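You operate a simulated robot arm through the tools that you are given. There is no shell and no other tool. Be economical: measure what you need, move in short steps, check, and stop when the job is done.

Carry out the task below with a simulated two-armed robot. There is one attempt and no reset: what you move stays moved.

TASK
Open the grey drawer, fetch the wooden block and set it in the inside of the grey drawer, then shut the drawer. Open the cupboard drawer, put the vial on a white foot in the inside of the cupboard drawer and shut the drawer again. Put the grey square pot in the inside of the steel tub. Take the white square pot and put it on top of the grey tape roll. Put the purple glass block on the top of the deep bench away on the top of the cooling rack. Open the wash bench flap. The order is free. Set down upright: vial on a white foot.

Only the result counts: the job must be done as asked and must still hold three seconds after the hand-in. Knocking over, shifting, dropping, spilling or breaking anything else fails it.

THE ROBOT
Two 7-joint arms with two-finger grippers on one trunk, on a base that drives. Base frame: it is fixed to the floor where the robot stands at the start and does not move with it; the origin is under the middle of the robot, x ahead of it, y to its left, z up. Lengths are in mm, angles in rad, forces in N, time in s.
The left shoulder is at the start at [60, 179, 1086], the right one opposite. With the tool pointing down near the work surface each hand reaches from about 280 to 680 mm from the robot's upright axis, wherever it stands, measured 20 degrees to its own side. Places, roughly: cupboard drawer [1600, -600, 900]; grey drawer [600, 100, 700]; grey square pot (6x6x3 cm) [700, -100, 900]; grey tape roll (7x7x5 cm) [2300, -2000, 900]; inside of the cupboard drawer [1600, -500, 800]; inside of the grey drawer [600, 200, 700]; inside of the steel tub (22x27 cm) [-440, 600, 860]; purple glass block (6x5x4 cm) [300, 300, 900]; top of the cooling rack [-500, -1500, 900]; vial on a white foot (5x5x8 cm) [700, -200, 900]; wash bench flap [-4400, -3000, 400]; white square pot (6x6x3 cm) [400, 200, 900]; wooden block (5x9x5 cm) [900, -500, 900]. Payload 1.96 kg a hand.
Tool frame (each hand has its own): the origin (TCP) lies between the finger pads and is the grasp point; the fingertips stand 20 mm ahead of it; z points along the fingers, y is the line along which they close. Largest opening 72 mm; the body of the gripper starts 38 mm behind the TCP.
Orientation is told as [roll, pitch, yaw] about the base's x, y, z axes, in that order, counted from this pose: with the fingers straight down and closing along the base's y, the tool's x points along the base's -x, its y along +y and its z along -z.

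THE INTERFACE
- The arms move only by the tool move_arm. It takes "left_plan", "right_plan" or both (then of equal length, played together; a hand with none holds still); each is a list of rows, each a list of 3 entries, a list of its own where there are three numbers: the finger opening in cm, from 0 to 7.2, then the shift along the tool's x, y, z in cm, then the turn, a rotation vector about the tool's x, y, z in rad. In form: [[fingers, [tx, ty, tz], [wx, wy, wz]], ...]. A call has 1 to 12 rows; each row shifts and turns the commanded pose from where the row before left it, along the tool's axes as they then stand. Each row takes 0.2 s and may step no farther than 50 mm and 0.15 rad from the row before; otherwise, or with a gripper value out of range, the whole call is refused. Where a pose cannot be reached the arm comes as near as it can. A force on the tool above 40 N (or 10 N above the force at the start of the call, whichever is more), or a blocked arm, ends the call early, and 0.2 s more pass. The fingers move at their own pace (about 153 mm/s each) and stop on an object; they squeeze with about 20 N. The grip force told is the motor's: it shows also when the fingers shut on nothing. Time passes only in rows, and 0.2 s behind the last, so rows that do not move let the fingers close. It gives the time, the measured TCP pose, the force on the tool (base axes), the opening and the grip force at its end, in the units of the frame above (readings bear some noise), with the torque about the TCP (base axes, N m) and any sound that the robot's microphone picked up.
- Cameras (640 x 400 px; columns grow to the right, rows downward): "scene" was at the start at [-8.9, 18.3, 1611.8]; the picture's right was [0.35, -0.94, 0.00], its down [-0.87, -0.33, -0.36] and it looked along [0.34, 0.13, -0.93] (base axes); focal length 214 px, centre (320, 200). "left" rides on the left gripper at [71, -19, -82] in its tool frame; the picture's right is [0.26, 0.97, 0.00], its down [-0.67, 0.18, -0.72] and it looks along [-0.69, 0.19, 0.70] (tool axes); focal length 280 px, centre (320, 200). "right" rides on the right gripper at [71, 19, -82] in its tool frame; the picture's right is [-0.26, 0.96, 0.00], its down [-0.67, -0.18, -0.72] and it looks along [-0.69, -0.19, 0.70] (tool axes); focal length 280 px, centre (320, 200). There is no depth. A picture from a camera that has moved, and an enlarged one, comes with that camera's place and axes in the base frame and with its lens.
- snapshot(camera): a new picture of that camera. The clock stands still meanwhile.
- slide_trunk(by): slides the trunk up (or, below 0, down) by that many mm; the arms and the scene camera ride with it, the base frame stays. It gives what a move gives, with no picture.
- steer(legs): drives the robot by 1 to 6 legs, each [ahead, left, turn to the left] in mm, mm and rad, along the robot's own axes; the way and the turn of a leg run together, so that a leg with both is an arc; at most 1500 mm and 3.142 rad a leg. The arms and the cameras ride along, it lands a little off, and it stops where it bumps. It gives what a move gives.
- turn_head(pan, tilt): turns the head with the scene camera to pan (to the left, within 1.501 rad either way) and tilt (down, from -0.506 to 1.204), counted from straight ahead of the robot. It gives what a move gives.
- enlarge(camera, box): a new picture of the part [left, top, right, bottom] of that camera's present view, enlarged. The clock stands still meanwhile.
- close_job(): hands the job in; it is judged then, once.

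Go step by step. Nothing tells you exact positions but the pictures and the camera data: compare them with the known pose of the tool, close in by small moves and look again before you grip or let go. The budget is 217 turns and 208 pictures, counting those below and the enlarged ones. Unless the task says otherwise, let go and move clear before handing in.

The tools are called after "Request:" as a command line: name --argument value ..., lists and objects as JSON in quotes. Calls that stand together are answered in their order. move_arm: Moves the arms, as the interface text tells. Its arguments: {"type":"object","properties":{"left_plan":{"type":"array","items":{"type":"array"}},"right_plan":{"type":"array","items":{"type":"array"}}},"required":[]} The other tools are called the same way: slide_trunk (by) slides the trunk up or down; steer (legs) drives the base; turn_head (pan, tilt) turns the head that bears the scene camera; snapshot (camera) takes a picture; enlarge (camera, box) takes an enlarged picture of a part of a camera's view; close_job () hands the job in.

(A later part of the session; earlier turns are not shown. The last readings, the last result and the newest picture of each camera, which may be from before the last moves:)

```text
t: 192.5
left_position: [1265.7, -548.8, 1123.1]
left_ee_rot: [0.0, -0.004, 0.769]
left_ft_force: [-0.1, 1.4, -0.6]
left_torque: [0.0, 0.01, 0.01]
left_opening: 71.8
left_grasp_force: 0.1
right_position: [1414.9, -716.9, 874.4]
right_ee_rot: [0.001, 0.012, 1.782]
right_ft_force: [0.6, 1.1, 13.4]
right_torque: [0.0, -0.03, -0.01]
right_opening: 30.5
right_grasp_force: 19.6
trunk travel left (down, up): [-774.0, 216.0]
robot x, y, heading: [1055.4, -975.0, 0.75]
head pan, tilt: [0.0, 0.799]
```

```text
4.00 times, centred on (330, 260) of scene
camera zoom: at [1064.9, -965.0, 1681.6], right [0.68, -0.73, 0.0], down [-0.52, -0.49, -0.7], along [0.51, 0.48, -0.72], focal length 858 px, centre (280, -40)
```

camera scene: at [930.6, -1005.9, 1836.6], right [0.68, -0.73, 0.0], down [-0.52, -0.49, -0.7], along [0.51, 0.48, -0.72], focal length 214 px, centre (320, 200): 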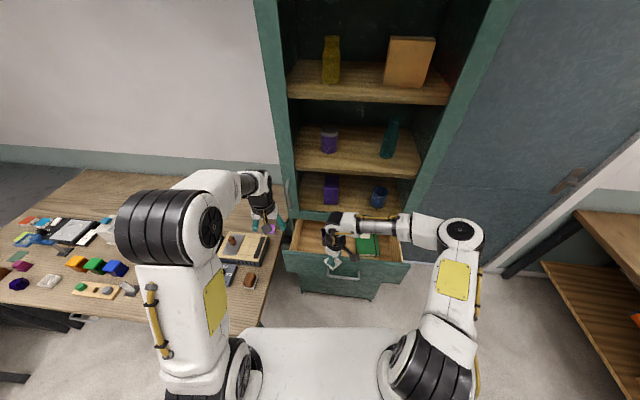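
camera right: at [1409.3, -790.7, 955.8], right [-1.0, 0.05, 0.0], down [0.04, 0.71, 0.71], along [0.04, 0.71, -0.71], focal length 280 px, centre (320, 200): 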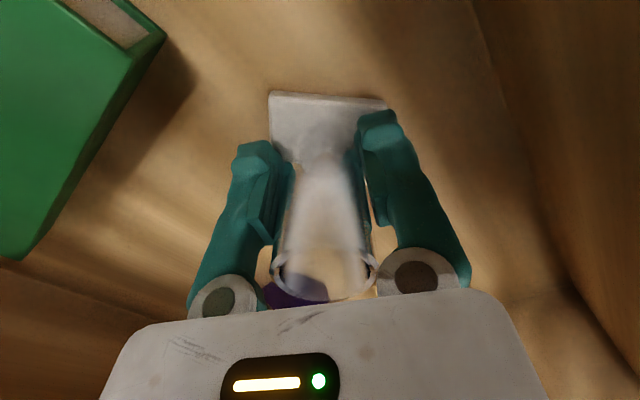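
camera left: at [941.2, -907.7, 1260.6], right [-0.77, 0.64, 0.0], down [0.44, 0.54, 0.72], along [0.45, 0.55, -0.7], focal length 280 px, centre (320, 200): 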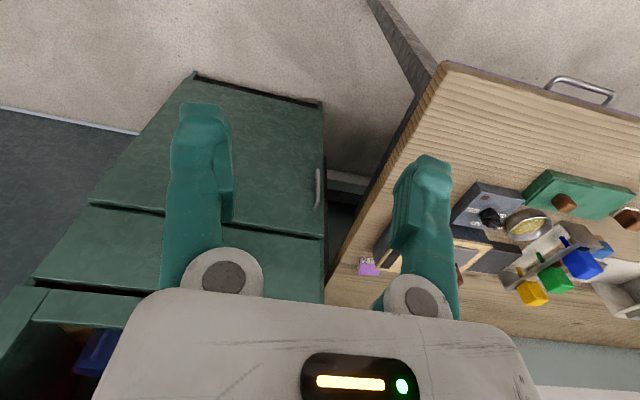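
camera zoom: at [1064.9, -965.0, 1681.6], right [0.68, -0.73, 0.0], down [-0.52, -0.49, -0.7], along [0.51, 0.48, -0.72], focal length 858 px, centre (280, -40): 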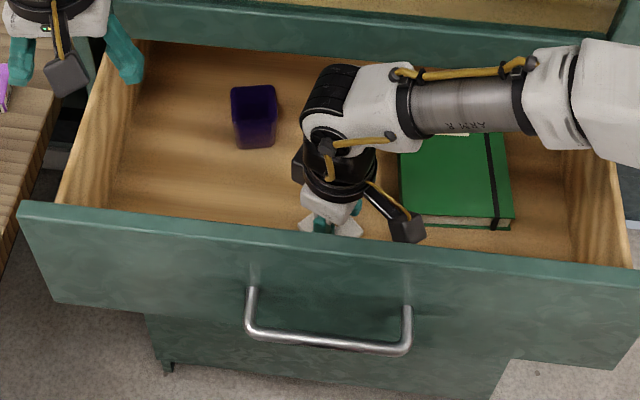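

Vial is standing on the drawer floor. Release and lift straight out.

Request:
move_arm --right_plan '[[4, [0, 0, 0], [0, 0, 0]], [6, [0, 0, 0], [0, 0, 0]], [6, [0, 0, 0], [0, 0, 0]]]'

Request:
snapshot --camera "right"

```text
t: 193.3
left_position: [1267.2, -546.5, 1121.5]
left_ee_rot: [0.0, -0.005, 0.772]
left_ft_force: [-0.1, -0.2, -0.2]
left_torque: [0.0, -0.01, 0.03]
left_opening: 72.0
left_grasp_force: 0.0
right_position: [1415.3, -717.0, 872.7]
right_ee_rot: [0.004, 0.014, 1.781]
right_ft_force: [0.0, 0.1, 0.0]
right_torque: [-0.04, -0.01, 0.03]
right_opening: 59.9
right_grasp_force: 0.0
trunk travel left (down, up): [-774.0, 216.0]
robot x, y, heading: [1053.6, -976.2, 0.75]
head pan, tilt: [0.0, 0.799]
```

```text
89 pictures are left
camera right: at [1410.2, -790.3, 955.2], right [-1.0, 0.05, 0.0], down [0.04, 0.71, 0.71], along [0.04, 0.7, -0.71], focal length 280 px, centre (320, 200)
```

right: 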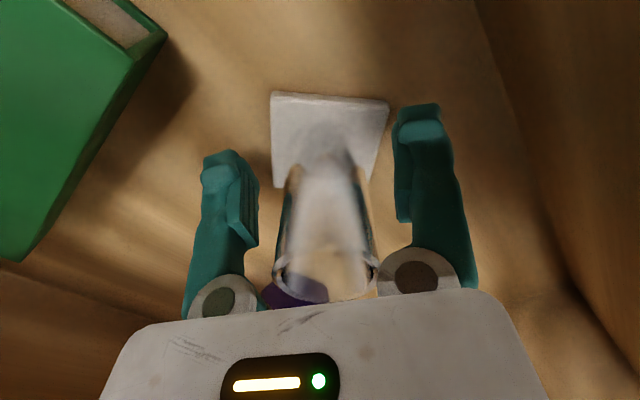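

Request:
move_arm --right_plan '[[6, [0, 0, -2.5], [0, 0, 0]], [6, [0, 0, -2.5], [0, 0, 0]], [6, [0, 0, -3], [0, 0, 0]], [6, [0, 0, -3], [0, 0, 0]], [6, [0, 0, -3], [0, 0, 0]], [6, [0, 0, -3], [0, 0, 0]]]'

Request:
slide_trunk --by 100

Request:
steer --legs '[[-390, 60, 0]]'

Request:
enlarge --camera "scene" --box '[230, 150, 430, 275]'

```text
t: 194.7
left_position: [1268.5, -547.3, 1121.6]
left_ee_rot: [0.001, -0.004, 0.772]
left_ft_force: [-0.2, -0.6, 0.7]
left_torque: [0.01, 0.0, 0.04]
left_opening: 71.9
left_grasp_force: 0.0
right_position: [1416.3, -715.0, 994.2]
right_ee_rot: [0.001, 0.013, 1.773]
right_ft_force: [-1.0, 0.0, -0.7]
right_torque: [0.0, 0.01, -0.02]
right_opening: 59.9
right_grasp_force: 0.0
right hand out of reach, approached as far as the arm can: row 5, 6
trunk travel left (down, up): [-774.0, 216.0]
robot x, y, heading: [1051.9, -977.1, 0.75]
head pan, tilt: [0.0, 0.799]
```

```text
t: 196.1
left_position: [1267.1, -547.9, 1222.9]
left_ee_rot: [-0.001, -0.002, 0.77]
left_ft_force: [0.3, 0.3, 1.0]
left_torque: [-0.01, 0.01, 0.0]
left_opening: 72.1
left_grasp_force: 0.0
right_position: [1416.8, -715.2, 1094.2]
right_ee_rot: [0.002, 0.014, 1.773]
right_ft_force: [1.0, -0.4, 0.6]
right_torque: [0.01, 0.01, -0.04]
right_opening: 60.2
right_grasp_force: 0.1
trunk travel left (down, up): [-874.0, 116.0]
robot x, y, heading: [1052.7, -977.3, 0.752]
head pan, tilt: [0.0, 0.799]
```

```text
t: 198.5
left_position: [938.3, -772.2, 1221.4]
left_ee_rot: [0.001, -0.002, 0.776]
left_ft_force: [0.2, -0.2, 0.8]
left_torque: [-0.01, -0.03, 0.0]
left_opening: 71.9
left_grasp_force: 0.1
right_position: [1088.1, -938.7, 1095.0]
right_ee_rot: [-0.001, 0.011, 1.777]
right_ft_force: [-0.7, -0.4, 0.4]
right_torque: [-0.04, -0.03, -0.06]
right_opening: 60.2
right_grasp_force: 0.0
trunk travel left (down, up): [-874.0, 116.0]
robot x, y, heading: [727.6, -1205.1, 0.754]
head pan, tilt: [0.0, 0.799]
```

```text
3.20 times, centred on (330, 212) of scene
camera zoom: at [739.6, -1188.4, 1781.5], right [0.69, -0.73, 0.0], down [-0.52, -0.49, -0.7], along [0.51, 0.48, -0.72], focal length 686 px, centre (288, 160)
```

zoom: 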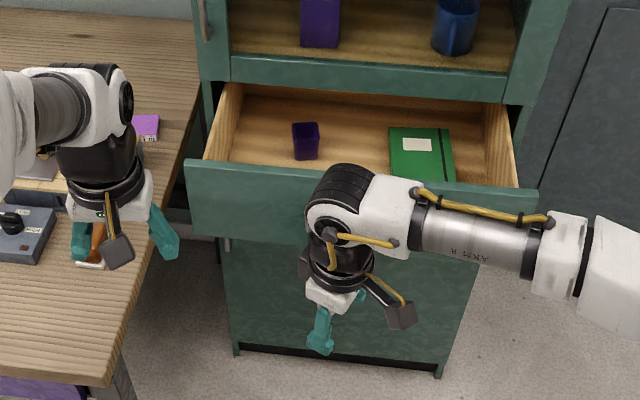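

Vial placed. Now turn the hand to a forward-pointing pose to push the drawer shut slowly.

Request:
move_arm --right_plan '[[0, [0, 0, 0], [0, 0, 0.145]], [0, [0, 0, 0], [0, 0, 0.145]], [0, [0, 0, 0], [0, 0, 0.145]], [0, [0, 0, 0], [0, 0, 0.145]], [0, [0, 0, 0], [0, 0, 0.145]], [0, [0, 0, 0], [0, 0, 0.145]], [0, [0, 0, 0], [0, 0, 0.145]], [0, [0, 0, 0], [0, 0, 0.13]]]'

Request:
move_arm --right_plan '[[0, [0, 0, 0], [0, -0.145, 0]], [0, [0, 0, 0], [0, -0.145, 0]], [0, [0, 0, 0], [0, -0.145, 0]], [0, [0, 0, 0], [0, -0.145, 0]], [0, [0, 0, 0], [0, -0.145, 0]], [0, [0, 0, 0], [0, -0.145, 0]], [0, [0, 0, 0], [0, -0.145, 0]], [0, [0, 0, 0], [0, -0.145, 0]], [0, [0, 0, 0], [0, -0.145, 0]], [0, [0, 0, 0], [0, -0.145, 0]]]'

Request:
slide_trunk --by -135

Request:
snapshot --camera "scene"

```text
t: 200.3
left_position: [938.7, -771.5, 1221.0]
left_ee_rot: [0.001, -0.003, 0.774]
left_ft_force: [-0.5, 0.0, 0.4]
left_torque: [-0.04, 0.01, -0.01]
left_opening: 71.8
left_grasp_force: 0.0
right_position: [1087.5, -939.2, 1094.0]
right_ee_rot: [-0.01, 0.006, 0.627]
right_ft_force: [-0.4, 0.4, -0.7]
right_torque: [0.03, -0.01, -0.01]
right_opening: 0.0
right_grasp_force: 20.0
trunk travel left (down, up): [-874.0, 116.0]
robot x, y, heading: [722.8, -1199.6, 0.758]
head pan, tilt: [0.0, 0.799]
```

```text
t: 202.5
left_position: [937.5, -771.1, 1222.6]
left_ee_rot: [0.001, -0.004, 0.776]
left_ft_force: [-0.1, 0.7, 0.5]
left_torque: [-0.01, 0.0, -0.01]
left_opening: 72.2
left_grasp_force: 0.1
right_position: [1089.3, -937.5, 1094.9]
right_ee_rot: [-0.086, -1.446, 0.714]
right_ft_force: [-0.3, -0.2, -0.4]
right_torque: [0.01, -0.03, -0.02]
right_opening: 0.1
right_grasp_force: 19.9
trunk travel left (down, up): [-874.0, 116.0]
robot x, y, heading: [729.5, -1202.8, 0.754]
head pan, tilt: [0.0, 0.799]
```

```text
t: 204.2
left_position: [937.3, -771.4, 1087.5]
left_ee_rot: [-0.001, -0.003, 0.777]
left_ft_force: [0.2, 0.1, 0.2]
left_torque: [0.01, -0.03, 0.01]
left_opening: 71.8
left_grasp_force: 0.1
right_position: [1088.3, -938.4, 959.8]
right_ee_rot: [-0.083, -1.444, 0.714]
right_ft_force: [-0.5, 0.2, -0.3]
right_torque: [-0.01, -0.01, -0.03]
right_opening: 0.0
right_grasp_force: 19.7
trunk travel left (down, up): [-739.0, 251.0]
robot x, y, heading: [726.8, -1202.4, 0.753]
head pan, tilt: [0.0, 0.799]
```

```text
87 pictures are left
camera scene: at [738.4, -1189.2, 1646.6], right [0.69, -0.73, 0.0], down [-0.52, -0.49, -0.7], along [0.51, 0.48, -0.72], focal length 214 px, centre (320, 200)
```

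scene: 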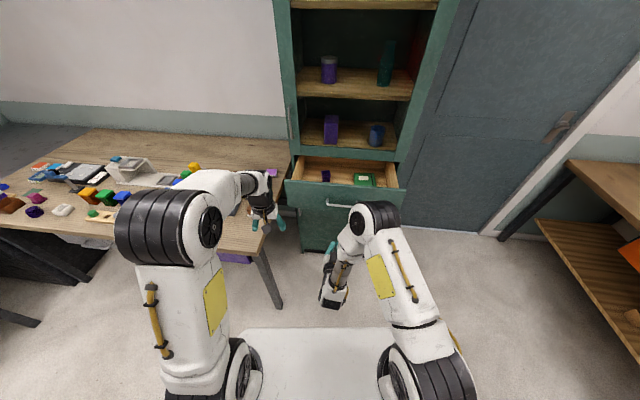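

Request:
steer --legs '[[222, -48, 0]]'

Request:
enlarge --camera "scene" --box '[230, 170, 430, 295]'

Request:
snapshot --camera "right"

```text
t: 205.9
left_position: [1129.0, -655.5, 1087.3]
left_ee_rot: [0.0, -0.003, 0.774]
left_ft_force: [-0.8, 0.2, -0.6]
left_torque: [-0.01, 0.02, -0.02]
left_opening: 72.0
left_grasp_force: 0.1
right_position: [1280.5, -823.0, 960.6]
right_ee_rot: [-0.086, -1.442, 0.714]
right_ft_force: [0.3, -0.2, 0.9]
right_torque: [-0.01, -0.03, -0.02]
right_opening: 0.0
right_grasp_force: 20.2
trunk travel left (down, up): [-739.0, 251.0]
robot x, y, heading: [913.8, -1085.6, 0.755]
head pan, tilt: [0.0, 0.799]
```

```text
3.20 times, centred on (330, 232) of scene
camera zoom: at [930.1, -1073.3, 1646.6], right [0.69, -0.73, 0.0], down [-0.52, -0.49, -0.7], along [0.51, 0.48, -0.72], focal length 686 px, centre (288, 96)
```

zoom: 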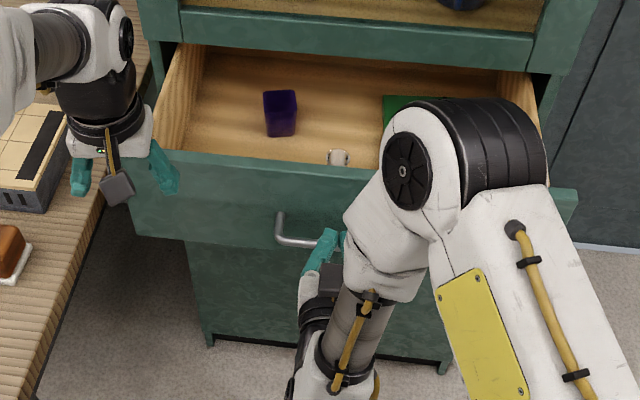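

```text
85 pictures are left
camera right: at [1195.6, -861.3, 898.8], right [-0.55, 0.8, 0.25], down [-0.4, -0.51, 0.76], along [0.74, 0.32, 0.6], focal length 280 px, centre (320, 200)
```

right: 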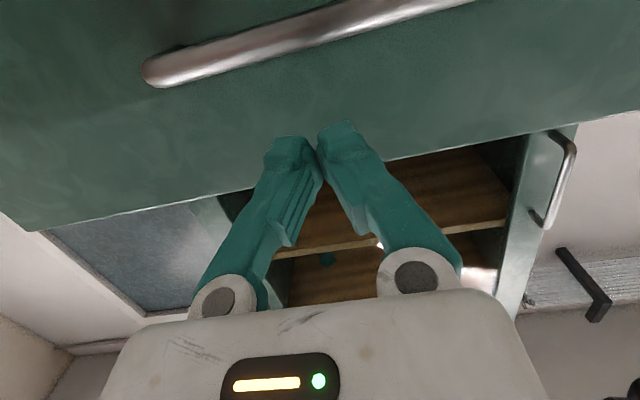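

Request:
move_arm --right_plan '[[0, [-0.17, 0, 1.3], [0, 0, 0]], [0, [-0.17, 0, 1.3], [0, 0, 0]], [0, [-0.13, 0, 1.0], [0, 0, 0]], [0, [-0.1, 0, 0.8], [0, 0, 0]], [0, [-0.1, 0, 0.8], [0, 0, 0]], [0, [-0.13, 0, 1.0], [0, 0, 0]], [0, [-0.13, 0, 1.0], [0, 0, 0]], [0, [-0.15, 0, 1.2], [0, 0, 0]], [0, [-0.15, 0, 1.2], [0, 0, 0]], [0, [-0.15, 0, 1.2], [0, 0, 0]], [0, [-0.15, 0, 1.2], [0, 0, 0]], [0, [-0.1, 0, 0.8], [0, 0, 0]]]'

Request:
enlarge --camera "scene" --box '[230, 170, 430, 295]'

```text
t: 208.5
left_position: [1129.4, -655.4, 1085.9]
left_ee_rot: [0.0, -0.004, 0.774]
left_ft_force: [0.9, 0.5, -0.4]
left_torque: [0.01, -0.02, -0.03]
left_opening: 71.8
left_grasp_force: 0.1
right_position: [1385.0, -745.9, 959.1]
right_ee_rot: [-0.085, -1.444, 0.717]
right_ft_force: [-1.2, 0.1, -0.1]
right_torque: [-0.01, -0.02, 0.01]
right_opening: 0.1
right_grasp_force: 20.0
trunk travel left (down, up): [-739.0, 251.0]
robot x, y, heading: [914.4, -1085.3, 0.755]
head pan, tilt: [0.0, 0.799]
```

```text
3.20 times, centred on (330, 232) of scene
camera zoom: at [930.1, -1073.2, 1646.6], right [0.69, -0.73, 0.0], down [-0.52, -0.49, -0.7], along [0.51, 0.48, -0.72], focal length 686 px, centre (288, 96)
```

zoom: 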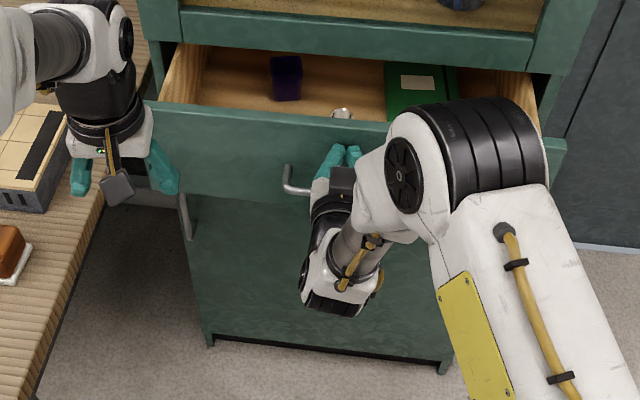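

Request:
move_arm --right_plan '[[0, [-0.1, 0, 0.8], [0, 0, 0]], [0, [-0.13, 0, 1.0], [0, 0, 0]], [0, [-0.13, 0, 1.0], [0, 0, 0]], [0, [-0.13, 0, 1.0], [0, 0, 0]], [0, [-0.13, 0, 1.0], [0, 0, 0]], [0, [-0.13, 0, 1.0], [0, 0, 0]], [0, [-0.13, 0, 1.0], [0, 0, 0]], [0, [-0.13, 0, 1.0], [0, 0, 0]], [0, [-0.13, 0, 0.9], [0, 0, 0]], [0, [-0.1, 0, 0.7], [0, 0, 0]], [0, [-0.1, 0, 0.7], [0, 0, 0]], [0, [-0.1, 0, 0.7], [0, 0, 0]]]'

Request:
enlarge --camera "scene" --box '[230, 170, 430, 295]'

```text
t: 211.1
left_position: [1129.2, -655.5, 1086.0]
left_ee_rot: [0.0, -0.002, 0.775]
left_ft_force: [0.0, -0.4, -1.3]
left_torque: [0.0, 0.03, 0.02]
left_opening: 72.1
left_grasp_force: 0.1
right_position: [1472.3, -681.1, 960.7]
right_ee_rot: [-0.083, -1.444, 0.717]
right_ft_force: [0.3, -0.1, 0.2]
right_torque: [0.01, 0.04, 0.0]
right_opening: 0.0
right_grasp_force: 29.6
trunk travel left (down, up): [-739.0, 251.0]
robot x, y, heading: [921.2, -1084.6, 0.753]
head pan, tilt: [0.0, 0.799]
```

```text
3.20 times, centred on (330, 232) of scene
camera zoom: at [930.3, -1073.0, 1646.6], right [0.69, -0.73, 0.0], down [-0.52, -0.49, -0.7], along [0.51, 0.48, -0.72], focal length 686 px, centre (288, 96)
```

zoom: 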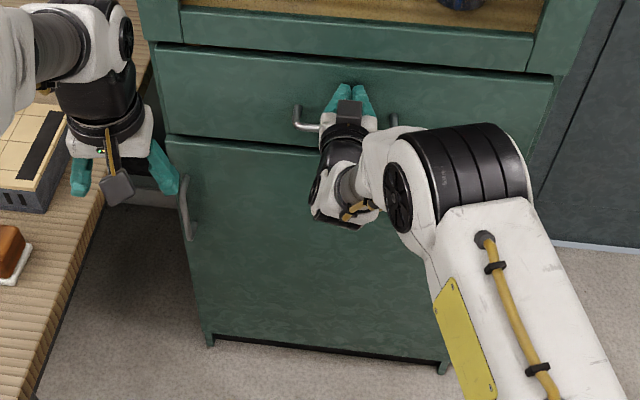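

Request:
move_arm --right_plan '[[0, [-0.08, 0, 0.6], [0, 0, 0]], [0, [-0.08, 0, 0.6], [0, 0, 0]], [0, [-0.08, 0, 0.6], [0, 0, 0]]]'

Request:
enlarge --camera "scene" --box '[250, 170, 410, 270]'

```text
t: 211.8
left_position: [1123.5, -660.4, 1090.2]
left_ee_rot: [-0.001, -0.012, 0.775]
left_ft_force: [-0.6, -0.8, -0.1]
left_torque: [-0.01, 0.02, -0.02]
left_opening: 72.0
left_grasp_force: 0.1
right_position: [1475.0, -680.6, 960.9]
right_ee_rot: [-0.084, -1.438, 0.718]
right_ft_force: [-20.9, -19.6, 10.7]
right_torque: [0.13, -0.29, -0.1]
right_opening: 5.8
right_grasp_force: 30.2
trunk travel left (down, up): [-739.0, 251.0]
robot x, y, heading: [915.8, -1089.8, 0.753]
head pan, tilt: [0.0, 0.799]
stopped in row 3 (right hand): the force on the tool passed its limit at 46 N (the readings are from after the stop); the commanded pose is now the measured one
```

```text
4.00 times, centred on (330, 220) of scene
camera zoom: at [922.5, -1080.4, 1647.0], right [0.69, -0.73, 0.0], down [-0.52, -0.49, -0.7], along [0.51, 0.48, -0.71], focal length 858 px, centre (280, 120)
```

zoom: 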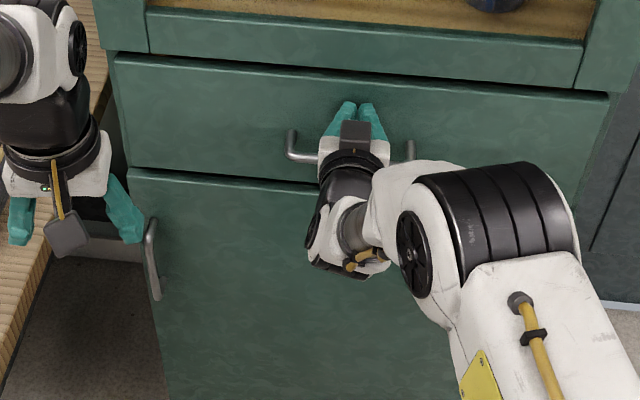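

Drawer shut. Back away, restore the hand and go to the purple block and white pot.

Request:
move_arm --right_plan '[[0, [0, 0, -4], [0, 0, 0]], [0, [0, 0, -4], [0, 0, 0]], [0, [0, 0, -4], [0, 0, 0]]]'

Request:
steer --legs '[[-290, 0, -0.145]]'

Request:
slide_trunk --by 120

Request:
move_arm --right_plan '[[7.2, [0, 0, 0], [0, 0.144, 0]], [7.2, [0, 0, 0], [0, 0.144, 0]], [7.2, [0, 0, 0], [0, 0.144, 0]], [7.2, [0, 0, 0], [0, 0.144, 0]], [7.2, [0, 0, 0], [0, 0.144, 0]], [7.2, [0, 0, 0], [0, 0.144, 0]], [7.2, [0, 0, 0], [0, 0.144, 0]], [7.2, [0, 0, 0], [0, 0.144, 0]], [7.2, [0, 0, 0], [0, 0.144, 0]], [7.2, [0, 0, 0], [0, 0.144, 0]]]'

Request:
steer --legs '[[0, 1280, 0]]'

Request:
snapshot --camera "scene"

Request:
snapshot --camera "left"

```text
t: 212.6
left_position: [1129.2, -655.0, 1086.1]
left_ee_rot: [0.001, -0.003, 0.775]
left_ft_force: [-0.8, 1.4, -0.2]
left_torque: [-0.03, 0.01, -0.02]
left_opening: 71.9
left_grasp_force: 0.0
right_position: [1383.1, -745.6, 971.3]
right_ee_rot: [-0.082, -1.43, 0.717]
right_ft_force: [-0.2, 0.3, 1.0]
right_torque: [0.03, 0.0, 0.01]
right_opening: 0.2
right_grasp_force: 29.8
trunk travel left (down, up): [-739.0, 251.0]
robot x, y, heading: [918.2, -1087.6, 0.753]
head pan, tilt: [0.0, 0.799]
```

```text
t: 214.6
left_position: [961.1, -876.6, 1086.0]
left_ee_rot: [0.001, -0.005, 0.629]
left_ft_force: [-0.5, -0.9, 0.5]
left_torque: [0.01, -0.01, -0.01]
left_opening: 72.0
left_grasp_force: 0.1
right_position: [1199.5, -1003.4, 970.7]
right_ee_rot: [-0.083, -1.432, 0.57]
right_ft_force: [0.9, -0.3, 0.3]
right_torque: [0.01, 0.0, 0.0]
right_opening: 0.1
right_grasp_force: 29.4
trunk travel left (down, up): [-739.0, 251.0]
robot x, y, heading: [685.7, -1269.2, 0.605]
head pan, tilt: [0.0, 0.799]
```

```text
t: 216.1
left_position: [961.7, -875.9, 1206.8]
left_ee_rot: [0.0, -0.002, 0.629]
left_ft_force: [0.0, 0.4, -0.7]
left_torque: [0.02, 0.01, 0.01]
left_opening: 71.8
left_grasp_force: 0.1
right_position: [1199.1, -1003.0, 1090.6]
right_ee_rot: [-0.084, -1.433, 0.572]
right_ft_force: [0.0, -0.5, -1.1]
right_torque: [0.02, 0.02, -0.02]
right_opening: 0.0
right_grasp_force: 29.4
trunk travel left (down, up): [-859.0, 131.0]
robot x, y, heading: [685.1, -1268.4, 0.606]
head pan, tilt: [0.0, 0.799]
```

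```text
t: 218.3
left_position: [962.7, -878.5, 1206.2]
left_ee_rot: [0.001, -0.003, 0.629]
left_ft_force: [0.0, 0.5, 0.4]
left_torque: [0.01, -0.03, 0.03]
left_opening: 71.9
left_grasp_force: 0.0
right_position: [1200.6, -1006.6, 1086.1]
right_ee_rot: [-0.011, 0.012, 0.488]
right_ft_force: [0.8, 0.5, -0.6]
right_torque: [-0.02, -0.01, 0.0]
right_opening: 72.0
right_grasp_force: 0.0
right hand out of reach, approached as far as the arm can: row 6
trunk travel left (down, up): [-859.0, 131.0]
robot x, y, heading: [688.3, -1271.8, 0.61]
head pan, tilt: [0.0, 0.799]
```

```text
t: 224.7
left_position: [225.5, 176.4, 1206.9]
left_ee_rot: [0.0, -0.003, 0.63]
left_ft_force: [-0.1, -1.0, -0.3]
left_torque: [-0.04, -0.01, 0.0]
left_opening: 72.3
left_grasp_force: 0.0
right_position: [463.4, 48.2, 1085.9]
right_ee_rot: [-0.011, 0.006, 0.489]
right_ft_force: [-0.2, -0.7, -0.1]
right_torque: [-0.03, 0.0, -0.02]
right_opening: 71.8
right_grasp_force: 0.0
trunk travel left (down, up): [-859.0, 131.0]
robot x, y, heading: [-46.9, -219.0, 0.607]
head pan, tilt: [0.0, 0.799]
```

```text
81 pictures are left
camera scene: at [-31.5, -208.9, 1766.6], right [0.57, -0.82, 0.0], down [-0.59, -0.41, -0.7], along [0.57, 0.4, -0.72], focal length 214 px, centre (320, 200)
```

scene: 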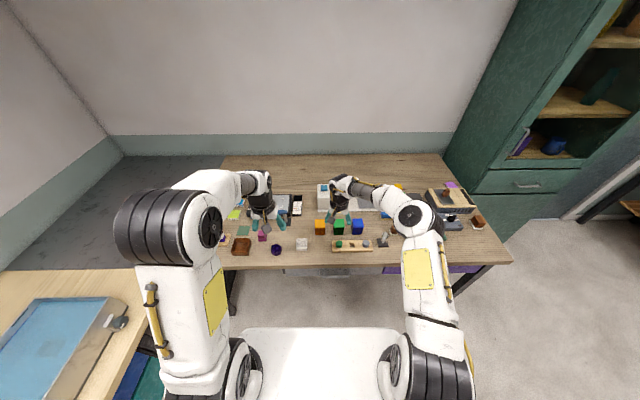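

```text
80 pictures are left
camera left: at [179.3, 119.7, 1288.6], right [-0.78, 0.63, 0.0], down [0.44, 0.54, 0.72], along [0.45, 0.56, -0.7], focal length 280 px, centre (320, 200)
```

left: 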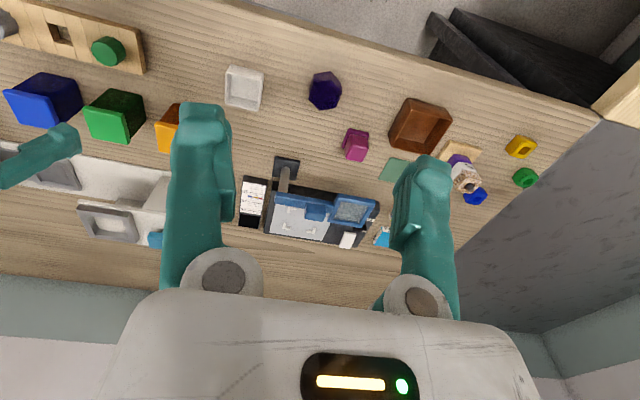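

Request:
move_arm --left_plan '[[7.2, [-3.8, 1.25, 0], [0, 0, 0]], [7.2, [-3.8, 1.25, 0], [0, 0, 0]], [7.2, [-3.7, 1.2, 2], [0, 0, 0]], [7.2, [0, 0, 4], [0, 0, 0]]]' --right_plan '[[7.2, [2, 0, -3], [0, 0, 0]], [7.2, [2, 0, -3], [0, 0, 0]], [7.2, [2, 0, -3], [0, 0, 0]], [7.2, [2, 0, -3], [0, 0, 0]]]'

Request:
slide_trunk --by -180

Request:
snapshot --camera "left"

Request:
enlarge --camera "scene" --box '[220, 170, 380, 270]'

```text
t: 225.7
left_position: [260.0, 225.6, 1149.1]
left_ee_rot: [-0.001, -0.004, 0.63]
left_ft_force: [0.8, 0.3, -0.2]
left_torque: [0.02, -0.03, -0.01]
left_opening: 71.9
left_grasp_force: 0.1
left hand out of reach, approached as far as the arm can: row 1, 2, 3
right_position: [392.8, 9.7, 1207.2]
right_ee_rot: [-0.013, 0.009, 0.488]
right_ft_force: [-0.3, -1.1, -0.1]
right_torque: [-0.01, -0.01, -0.03]
right_opening: 72.0
right_grasp_force: 0.0
trunk travel left (down, up): [-859.0, 131.0]
robot x, y, heading: [-46.4, -218.9, 0.612]
head pan, tilt: [0.0, 0.799]
```

```text
t: 227.7
left_position: [261.6, 224.7, 969.5]
left_ee_rot: [0.0, -0.003, 0.63]
left_ft_force: [0.2, 0.3, 0.7]
left_torque: [0.0, 0.03, -0.02]
left_opening: 72.0
left_grasp_force: 0.1
right_position: [394.3, 11.2, 1028.5]
right_ee_rot: [-0.01, 0.007, 0.489]
right_ft_force: [-0.2, 0.2, 0.5]
right_torque: [-0.03, 0.01, -0.04]
right_opening: 71.9
right_grasp_force: 0.1
trunk travel left (down, up): [-679.0, 311.0]
robot x, y, heading: [-47.4, -220.1, 0.612]
head pan, tilt: [0.0, 0.799]
```

```text
79 pictures are left
camera left: at [214.4, 168.5, 1051.8], right [-0.78, 0.63, 0.0], down [0.43, 0.54, 0.72], along [0.45, 0.56, -0.7], focal length 280 px, centre (320, 200)
```

left: 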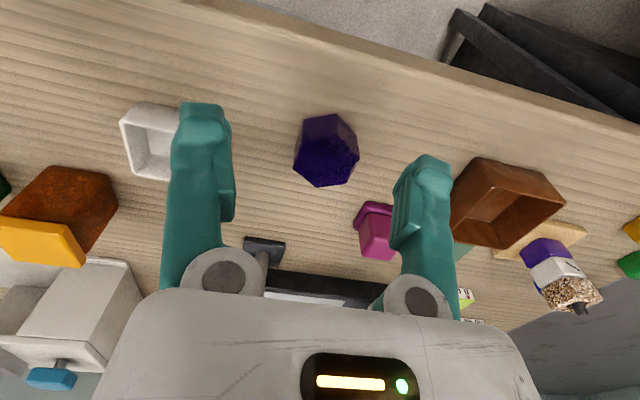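

```text
4.00 times, centred on (300, 220) of scene
camera zoom: at [-31.8, -208.7, 1586.6], right [0.57, -0.82, 0.0], down [-0.59, -0.41, -0.7], along [0.57, 0.4, -0.72], focal length 858 px, centre (400, 120)
```

zoom: 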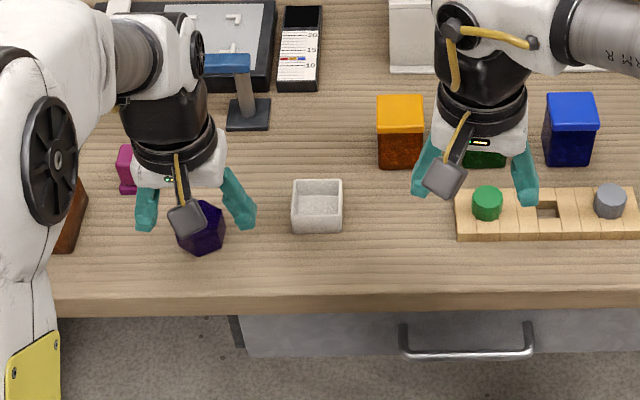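

Request:
move_arm --left_plan '[[7.2, [-2.7, 1.05, 0], [0, 0, 0]], [7.2, [-2.6, 1.0, 0], [0, 0, 0]], [7.2, [0, 0, 3], [0, 0, 0]]]'

Request:
snapshot --camera "left"

```text
t: 228.5
left_position: [280.3, 257.8, 940.4]
left_ee_rot: [-0.001, -0.004, 0.63]
left_ft_force: [0.5, 0.2, 0.0]
left_torque: [-0.02, -0.01, 0.0]
left_opening: 72.0
left_grasp_force: 0.1
left hand out of reach, approached as far as the arm can: row 2
right_position: [394.3, 11.5, 1028.3]
right_ee_rot: [-0.012, 0.008, 0.489]
right_ft_force: [0.1, -0.5, -0.3]
right_torque: [-0.01, 0.0, -0.01]
right_opening: 72.0
right_grasp_force: 0.0
trunk travel left (down, up): [-679.0, 311.0]
robot x, y, heading: [-46.4, -216.9, 0.608]
head pan, tilt: [0.0, 0.799]
```

```text
77 pictures are left
camera left: at [234.7, 201.4, 1021.8], right [-0.78, 0.63, 0.0], down [0.44, 0.54, 0.72], along [0.45, 0.56, -0.7], focal length 280 px, centre (320, 200)
```

left: 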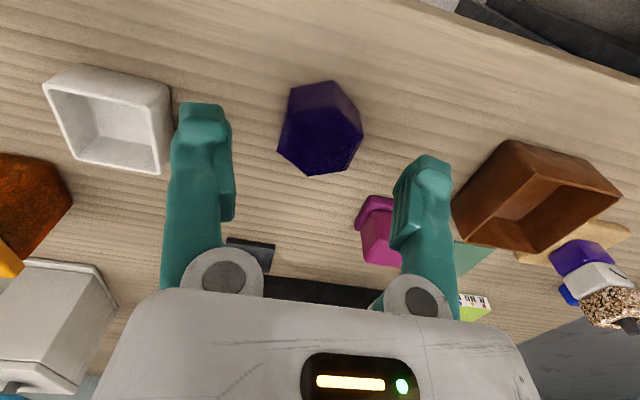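

Request:
steer --legs '[[60, 20, 0]]'

Request:
move_arm --left_plan '[[7.2, [2.0, -0.7, 0], [0, 0, 0]], [7.2, [2.0, -0.7, 0], [0, 0, 0]]]'

Request:
enlarge --camera "left" --box '[220, 30, 420, 155]'

Request:
enlarge --camera "scene" --box '[240, 200, 360, 275]'

```text
t: 229.5
left_position: [318.8, 306.7, 940.5]
left_ee_rot: [0.001, -0.005, 0.628]
left_ft_force: [0.0, -0.2, -0.1]
left_torque: [-0.02, 0.02, -0.03]
left_opening: 72.3
left_grasp_force: 0.0
right_position: [433.7, 62.0, 1027.3]
right_ee_rot: [-0.012, 0.007, 0.487]
right_ft_force: [0.2, -0.4, 0.2]
right_torque: [0.0, 0.04, 0.01]
right_opening: 72.1
right_grasp_force: 0.1
trunk travel left (down, up): [-679.0, 311.0]
robot x, y, heading: [-15.0, -170.6, 0.61]
head pan, tilt: [0.0, 0.799]
```

```text
t: 230.1
left_position: [295.8, 273.2, 940.1]
left_ee_rot: [0.001, -0.004, 0.628]
left_ft_force: [-0.6, -0.5, -0.8]
left_torque: [-0.02, -0.04, -0.02]
left_opening: 72.0
left_grasp_force: 0.0
right_position: [433.6, 62.2, 1028.4]
right_ee_rot: [-0.012, 0.006, 0.488]
right_ft_force: [0.7, -0.2, -1.0]
right_torque: [0.01, 0.01, 0.0]
right_opening: 72.2
right_grasp_force: 0.1
trunk travel left (down, up): [-679.0, 311.0]
robot x, y, heading: [-8.8, -172.6, 0.606]
head pan, tilt: [0.0, 0.799]
```

```text
3.20 times, centred on (320, 92) of left
camera zoom: at [249.6, 216.8, 1021.6], right [-0.78, 0.63, 0.0], down [0.44, 0.54, 0.72], along [0.45, 0.56, -0.7], focal length 897 px, centre (320, 544)
```

zoom: 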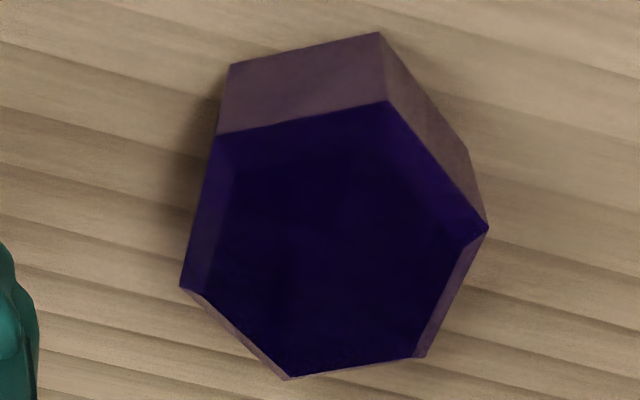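

```text
5.33 times, centred on (300, 238) of scene
camera zoom: at [6.9, -157.1, 1586.5], right [0.57, -0.82, 0.0], down [-0.59, -0.41, -0.7], along [0.57, 0.4, -0.72], focal length 1144 px, centre (427, 0)
```

zoom: 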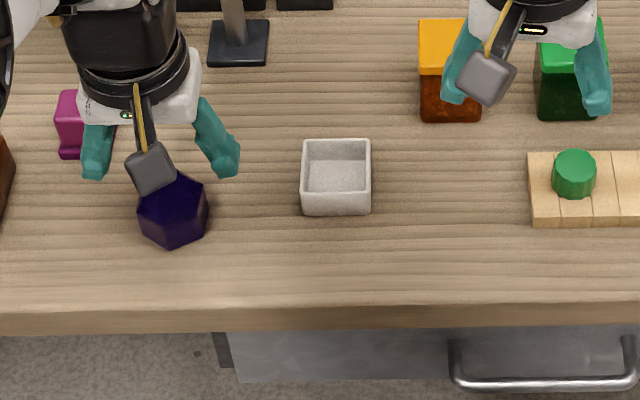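

Hexagon flats are square to the fingers and it's centred. Descend and grip.

Request:
move_arm --left_plan '[[7.2, [0, 0.2, 3], [0, 0, 0]], [7.2, [0, 0, 3], [0, 0, 0]], [7.2, [0, 0, 0.8], [0, 0, 0]], [3, [0, 0, 0], [0, 0, 0]], [0, [0, 0, 0], [0, 0, 0]], [0, [0, 0, 0], [0, 0, 0]]]'

Request:
move_arm --left_plan '[[0, [0, 0, -2], [0, 0, 0]], [0, [0, 0, -4], [0, 0, 0]], [0, [0, 0, -4], [0, 0, 0]]]'

Request:
snapshot --camera "left"

```text
t: 231.5
left_position: [294.8, 274.5, 871.8]
left_ee_rot: [-0.001, -0.005, 0.628]
left_ft_force: [0.6, 0.2, 3.9]
left_torque: [0.04, 0.11, -0.04]
left_opening: 58.0
left_grasp_force: 19.3
right_position: [432.6, 61.4, 1028.3]
right_ee_rot: [-0.012, 0.006, 0.488]
right_ft_force: [0.4, 0.2, 0.7]
right_torque: [0.01, 0.0, -0.02]
right_opening: 72.0
right_grasp_force: 0.0
trunk travel left (down, up): [-679.0, 311.0]
robot x, y, heading: [-6.1, -167.0, 0.61]
head pan, tilt: [0.0, 0.799]
```

```text
t: 232.3
left_position: [292.4, 275.3, 971.6]
left_ee_rot: [0.001, -0.004, 0.629]
left_ft_force: [-0.4, -0.4, -1.5]
left_torque: [-0.03, -0.02, -0.02]
left_opening: 58.5
left_grasp_force: 19.3
right_position: [432.8, 61.4, 1028.7]
right_ee_rot: [-0.013, 0.008, 0.487]
right_ft_force: [-0.2, 0.5, 0.6]
right_torque: [0.03, 0.0, 0.02]
right_opening: 71.9
right_grasp_force: 0.0
trunk travel left (down, up): [-679.0, 311.0]
robot x, y, heading: [-10.0, -169.9, 0.61]
head pan, tilt: [0.0, 0.799]
```

```text
74 pictures are left
camera left: at [246.6, 218.5, 1054.1], right [-0.78, 0.63, 0.0], down [0.44, 0.54, 0.72], along [0.45, 0.56, -0.7], focal length 280 px, centre (320, 200)
```

left: 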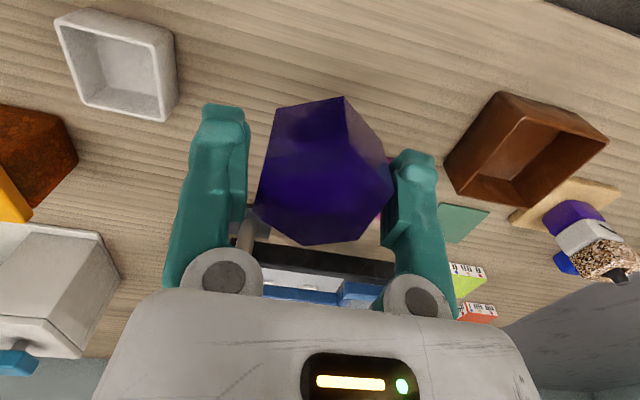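

The block is held corner-to-corner; I'd rather hold it on its flats. Set it back down and regrasp rotated by 30°.

Request:
move_arm --left_plan '[[0, [0, 0, 4], [0, 0, 0]], [0, [0, 0, 4], [0, 0, 0]], [0, [0, 0, 1.6], [0, 0, 0]], [0, [0, 0, 0.4], [0, 0, 0]], [7.2, [0, 0, 0], [0, 0, 0]], [7.2, [0, 0, 0], [0, 0, 0]], [7.2, [0, 0, 0], [0, 0, 0.13]], [7.2, [0, 0, 0], [0, 0, 0.13]], [7.2, [0, 0, 0], [0, 0, 0.13]], [7.2, [0, 0, 0], [0, 0, 0.13]]]'

Request:
snapshot --camera "left"

```text
t: 234.5
left_position: [293.3, 275.9, 872.4]
left_ee_rot: [0.004, -0.004, 0.106]
left_ft_force: [-0.3, -1.6, 0.3]
left_torque: [-0.03, 0.02, 0.01]
left_opening: 71.9
left_grasp_force: 0.1
right_position: [432.0, 62.6, 1027.8]
right_ee_rot: [-0.011, 0.005, 0.488]
right_ft_force: [-0.2, -0.1, 0.1]
right_torque: [0.0, -0.02, 0.03]
right_opening: 72.3
right_grasp_force: 0.1
trunk travel left (down, up): [-679.0, 311.0]
robot x, y, heading: [-9.9, -167.6, 0.608]
head pan, tilt: [0.0, 0.799]
```

```text
73 pictures are left
camera left: at [224.9, 249.2, 954.8], right [-0.36, 0.93, 0.0], down [0.65, 0.25, 0.72], along [0.67, 0.26, -0.7], focal length 280 px, centre (320, 200)
```

left: 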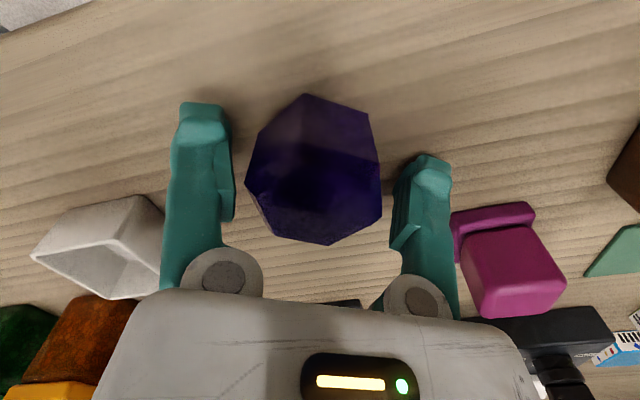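

Request:
move_arm --left_plan '[[4, [0, 0, 0], [0, 0, 0]], [0, [0, 0, 0], [0, 0, 0]], [0, [0, 0, 0], [0, 0, 0]], [0, [0, 0, -0.3], [0, 0, 0]]]'

Request:
snapshot --camera "left"

```text
t: 235.5
left_position: [293.0, 274.7, 876.6]
left_ee_rot: [0.001, -0.005, 0.108]
left_ft_force: [-0.8, -0.4, -1.5]
left_torque: [-0.02, 0.03, 0.0]
left_opening: 45.3
left_grasp_force: 19.8
right_position: [432.6, 63.0, 1029.7]
right_ee_rot: [-0.011, 0.007, 0.487]
right_ft_force: [-0.1, -0.7, 0.0]
right_torque: [0.01, -0.01, -0.01]
right_opening: 72.1
right_grasp_force: 0.0
trunk travel left (down, up): [-679.0, 311.0]
robot x, y, heading: [-9.7, -169.2, 0.609]
head pan, tilt: [0.0, 0.799]
```

```text
72 pictures are left
camera left: at [224.9, 248.5, 957.7], right [-0.36, 0.93, 0.0], down [0.65, 0.25, 0.72], along [0.67, 0.26, -0.7], focal length 280 px, centre (320, 200)
```

left: 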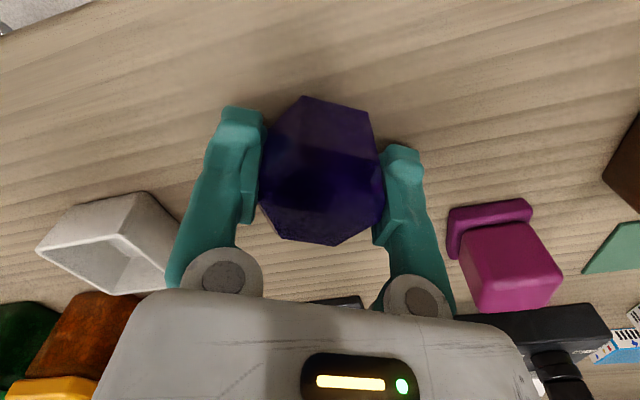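

Flats gripped (45 mm). Lift, strafe left and bring the right hand over the white pot.

Request:
move_arm --left_plan '[[0, [0, 0, -3], [0, 0, 0]], [0, [0, 0, -4], [0, 0, 0]], [0, [0, 0, -4], [0, 0, 0]], [0, [0, 0, -4], [0, 0, 0]]]'

Request:
steer --legs '[[0, 130, 0]]'

Request:
move_arm --right_plan '[[7.2, [0, 0, 0], [0, 0, -0.12]], [7.2, [-3, 0.2, 2], [0, 0, 0]], [7.2, [0, 0, 4], [0, 0, 0]]]'

Request:
snapshot --camera "right"

Request:
snapshot --camera "left"

```text
t: 236.5
left_position: [292.8, 274.2, 1013.5]
left_ee_rot: [0.003, -0.005, 0.109]
left_ft_force: [0.2, 0.4, -1.3]
left_torque: [0.01, -0.01, -0.02]
left_opening: 45.3
left_grasp_force: 20.1
left hand out of reach, approached as far as the arm can: row 4
right_position: [432.2, 60.9, 1028.8]
right_ee_rot: [-0.01, 0.006, 0.486]
right_ft_force: [-0.2, 0.6, -0.1]
right_torque: [-0.02, -0.01, -0.01]
right_opening: 72.2
right_grasp_force: 0.0
trunk travel left (down, up): [-679.0, 311.0]
robot x, y, heading: [-6.8, -171.0, 0.609]
head pan, tilt: [0.0, 0.799]
```

```text
t: 237.8
left_position: [219.4, 382.4, 1015.3]
left_ee_rot: [0.005, -0.003, 0.107]
left_ft_force: [0.2, 0.4, -1.2]
left_torque: [0.01, 0.02, 0.01]
left_opening: 45.5
left_grasp_force: 20.2
right_position: [357.6, 168.1, 1028.3]
right_ee_rot: [-0.012, 0.008, 0.488]
right_ft_force: [0.2, 0.4, 0.6]
right_torque: [-0.02, -0.01, -0.01]
right_opening: 72.3
right_grasp_force: 0.0
trunk travel left (down, up): [-679.0, 311.0]
robot x, y, heading: [-83.8, -62.8, 0.611]
head pan, tilt: [0.0, 0.799]
```

```text
t: 238.6
left_position: [219.5, 382.2, 1014.4]
left_ee_rot: [0.003, -0.006, 0.106]
left_ft_force: [0.3, -0.9, -1.9]
left_torque: [0.01, 0.0, 0.02]
left_opening: 45.4
left_grasp_force: 20.1
right_position: [381.7, 186.7, 965.6]
right_ee_rot: [-0.011, 0.008, 0.608]
right_ft_force: [0.5, 0.0, -0.9]
right_torque: [0.04, 0.01, -0.02]
right_opening: 72.0
right_grasp_force: 0.0
trunk travel left (down, up): [-679.0, 311.0]
robot x, y, heading: [-85.3, -60.4, 0.603]
head pan, tilt: [0.0, 0.799]
```

```text
71 pictures are left
camera right: at [311.8, 161.7, 1048.3], right [-0.34, 0.94, -0.01], down [0.66, 0.24, 0.71], along [0.67, 0.23, -0.7], focal length 280 px, centre (320, 200)
```

right: 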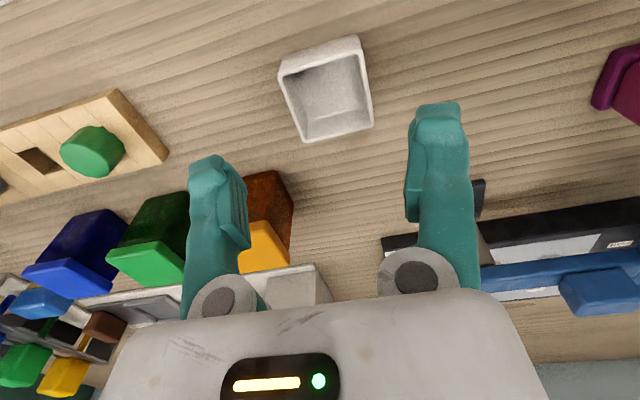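

```text
70 pictures are left
camera left: at [149.3, 355.9, 1096.0], right [-0.36, 0.93, 0.0], down [0.65, 0.25, 0.72], along [0.67, 0.26, -0.69], focal length 280 px, centre (320, 200)
```

left: 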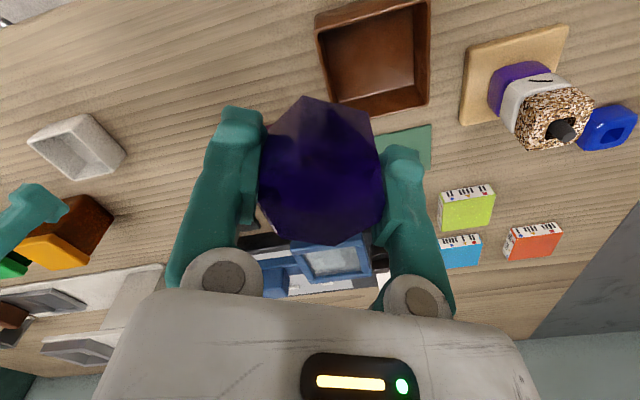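

Request:
move_arm --right_plan '[[7.2, [-0.9, 0.3, 0], [0, 0, 0]], [7.2, [0, 0, 4], [0, 0, 0]], [7.2, [0, 0, 3], [0, 0, 0]]]'

Request:
snapshot --camera "right"

```text
t: 239.4
left_position: [218.2, 384.2, 1014.3]
left_ee_rot: [0.003, -0.005, 0.105]
left_ft_force: [0.0, -0.5, -1.1]
left_torque: [-0.02, -0.01, 0.02]
left_opening: 45.5
left_grasp_force: 19.8
right_position: [387.8, 194.0, 897.6]
right_ee_rot: [-0.011, 0.011, 0.609]
right_ft_force: [-0.5, 0.0, 0.0]
right_torque: [0.01, -0.01, -0.02]
right_opening: 72.0
right_grasp_force: 0.0
trunk travel left (down, up): [-679.0, 311.0]
robot x, y, heading: [-80.3, -61.8, 0.608]
head pan, tilt: [0.0, 0.799]
```

```text
69 pictures are left
camera right: at [318.4, 169.2, 978.0], right [-0.34, 0.94, -0.01], down [0.66, 0.24, 0.71], along [0.67, 0.23, -0.7], focal length 280 px, centre (320, 200)
```

right: 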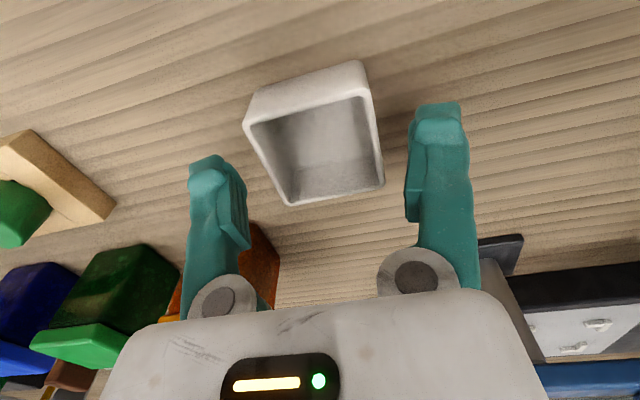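

Request:
move_arm --right_plan '[[7.2, [0, 0, 2.6], [0, 0, 0]], [4, [0, 0, 0], [0, 0, 0]], [0, [0, 0, 0], [0, 0, 0]], [0, [0, 0, 0], [0, 0, 0]], [0, [0, 0, -3], [0, 0, 0]], [0, [0, 0, -4], [0, 0, 0]], [0, [0, 0, -4], [0, 0, 0]]]'

Request:
snapshot --camera "right"

```text
t: 241.0
left_position: [217.3, 382.4, 1014.7]
left_ee_rot: [0.004, -0.005, 0.106]
left_ft_force: [-0.6, -0.5, -1.8]
left_torque: [-0.02, -0.02, 0.02]
left_opening: 45.5
left_grasp_force: 19.7
right_position: [385.6, 194.3, 981.9]
right_ee_rot: [-0.013, 0.008, 0.608]
right_ft_force: [0.2, -0.1, 0.3]
right_torque: [0.03, -0.02, -0.02]
right_opening: 53.2
right_grasp_force: 19.7
trunk travel left (down, up): [-679.0, 311.0]
robot x, y, heading: [-85.4, -59.5, 0.605]
head pan, tilt: [0.0, 0.799]
```

```text
68 pictures are left
camera right: at [316.4, 169.3, 1062.5], right [-0.34, 0.94, -0.01], down [0.66, 0.24, 0.71], along [0.67, 0.23, -0.7], focal length 280 px, centre (320, 200)
```

right: 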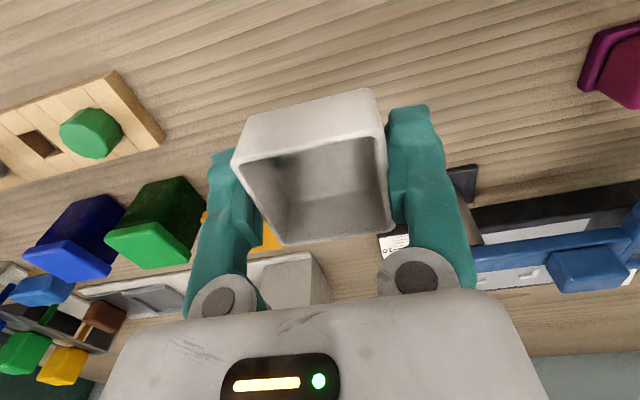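

Both items held. Back off, raise, and drive round to the white table's far side to find the cooling rack.

Request:
slide_trunk --by 150

Request:
steer --legs '[[-200, 0, 0], [0, -1480, 0], [0, 0, 1.571]]'

Request:
turn_head --pan 0.6 --tilt 0.7

Request:
snapshot --camera "scene"

```text
t: 242.8
left_position: [217.6, 382.9, 1163.1]
left_ee_rot: [0.004, -0.005, 0.106]
left_ft_force: [1.0, -0.7, -1.3]
left_torque: [0.0, 0.02, -0.02]
left_opening: 45.3
left_grasp_force: 20.2
right_position: [386.4, 194.5, 1130.8]
right_ee_rot: [-0.009, 0.009, 0.604]
right_ft_force: [0.3, -0.6, -0.9]
right_torque: [0.0, 0.05, -0.02]
right_opening: 53.5
right_grasp_force: 19.9
trunk travel left (down, up): [-829.0, 161.0]
robot x, y, heading: [-84.0, -62.6, 0.61]
head pan, tilt: [0.0, 0.799]
```

```text
t: 255.2
left_position: [150.4, -1099.4, 1163.2]
left_ee_rot: [0.004, -0.005, 1.681]
left_ft_force: [-0.1, 0.7, -2.7]
left_torque: [0.03, 0.0, -0.02]
left_opening: 45.4
left_grasp_force: 19.5
right_position: [338.5, -929.0, 1130.3]
right_ee_rot: [-0.011, 0.008, 2.179]
right_ft_force: [0.7, 0.4, -1.1]
right_torque: [0.02, 0.01, -0.01]
right_opening: 53.0
right_grasp_force: 20.1
trunk travel left (down, up): [-829.0, 161.0]
robot x, y, heading: [597.0, -1399.1, 2.187]
head pan, tilt: [0.0, 0.799]
```

```text
t: 256.2
left_position: [152.2, -1099.0, 1162.3]
left_ee_rot: [0.004, -0.004, 1.68]
left_ft_force: [1.3, 0.2, -1.3]
left_torque: [0.0, 0.02, -0.01]
left_opening: 45.5
left_grasp_force: 20.3
right_position: [339.0, -930.7, 1130.7]
right_ee_rot: [-0.011, 0.009, 2.178]
right_ft_force: [-0.5, 1.4, -1.0]
right_torque: [-0.02, 0.01, 0.02]
right_opening: 52.5
right_grasp_force: 19.9
trunk travel left (down, up): [-829.0, 161.0]
robot x, y, heading: [597.5, -1403.4, 2.181]
head pan, tilt: [0.6, 0.7]
```

```text
67 pictures are left
camera scene: at [549.2, -1419.9, 1744.8], right [0.35, 0.94, 0.0], down [0.6, -0.23, -0.76], along [-0.72, 0.27, -0.64], focal length 214 px, centre (320, 200)
```

scene: 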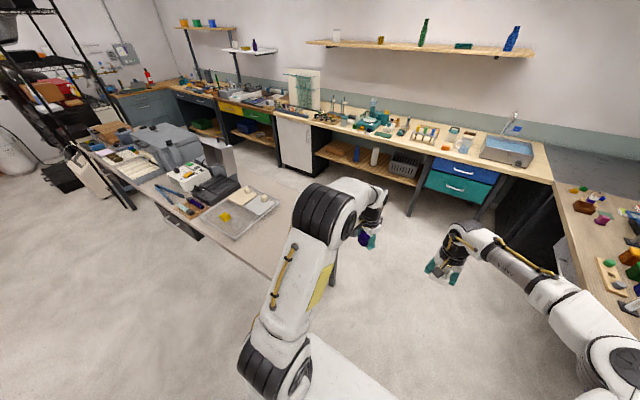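

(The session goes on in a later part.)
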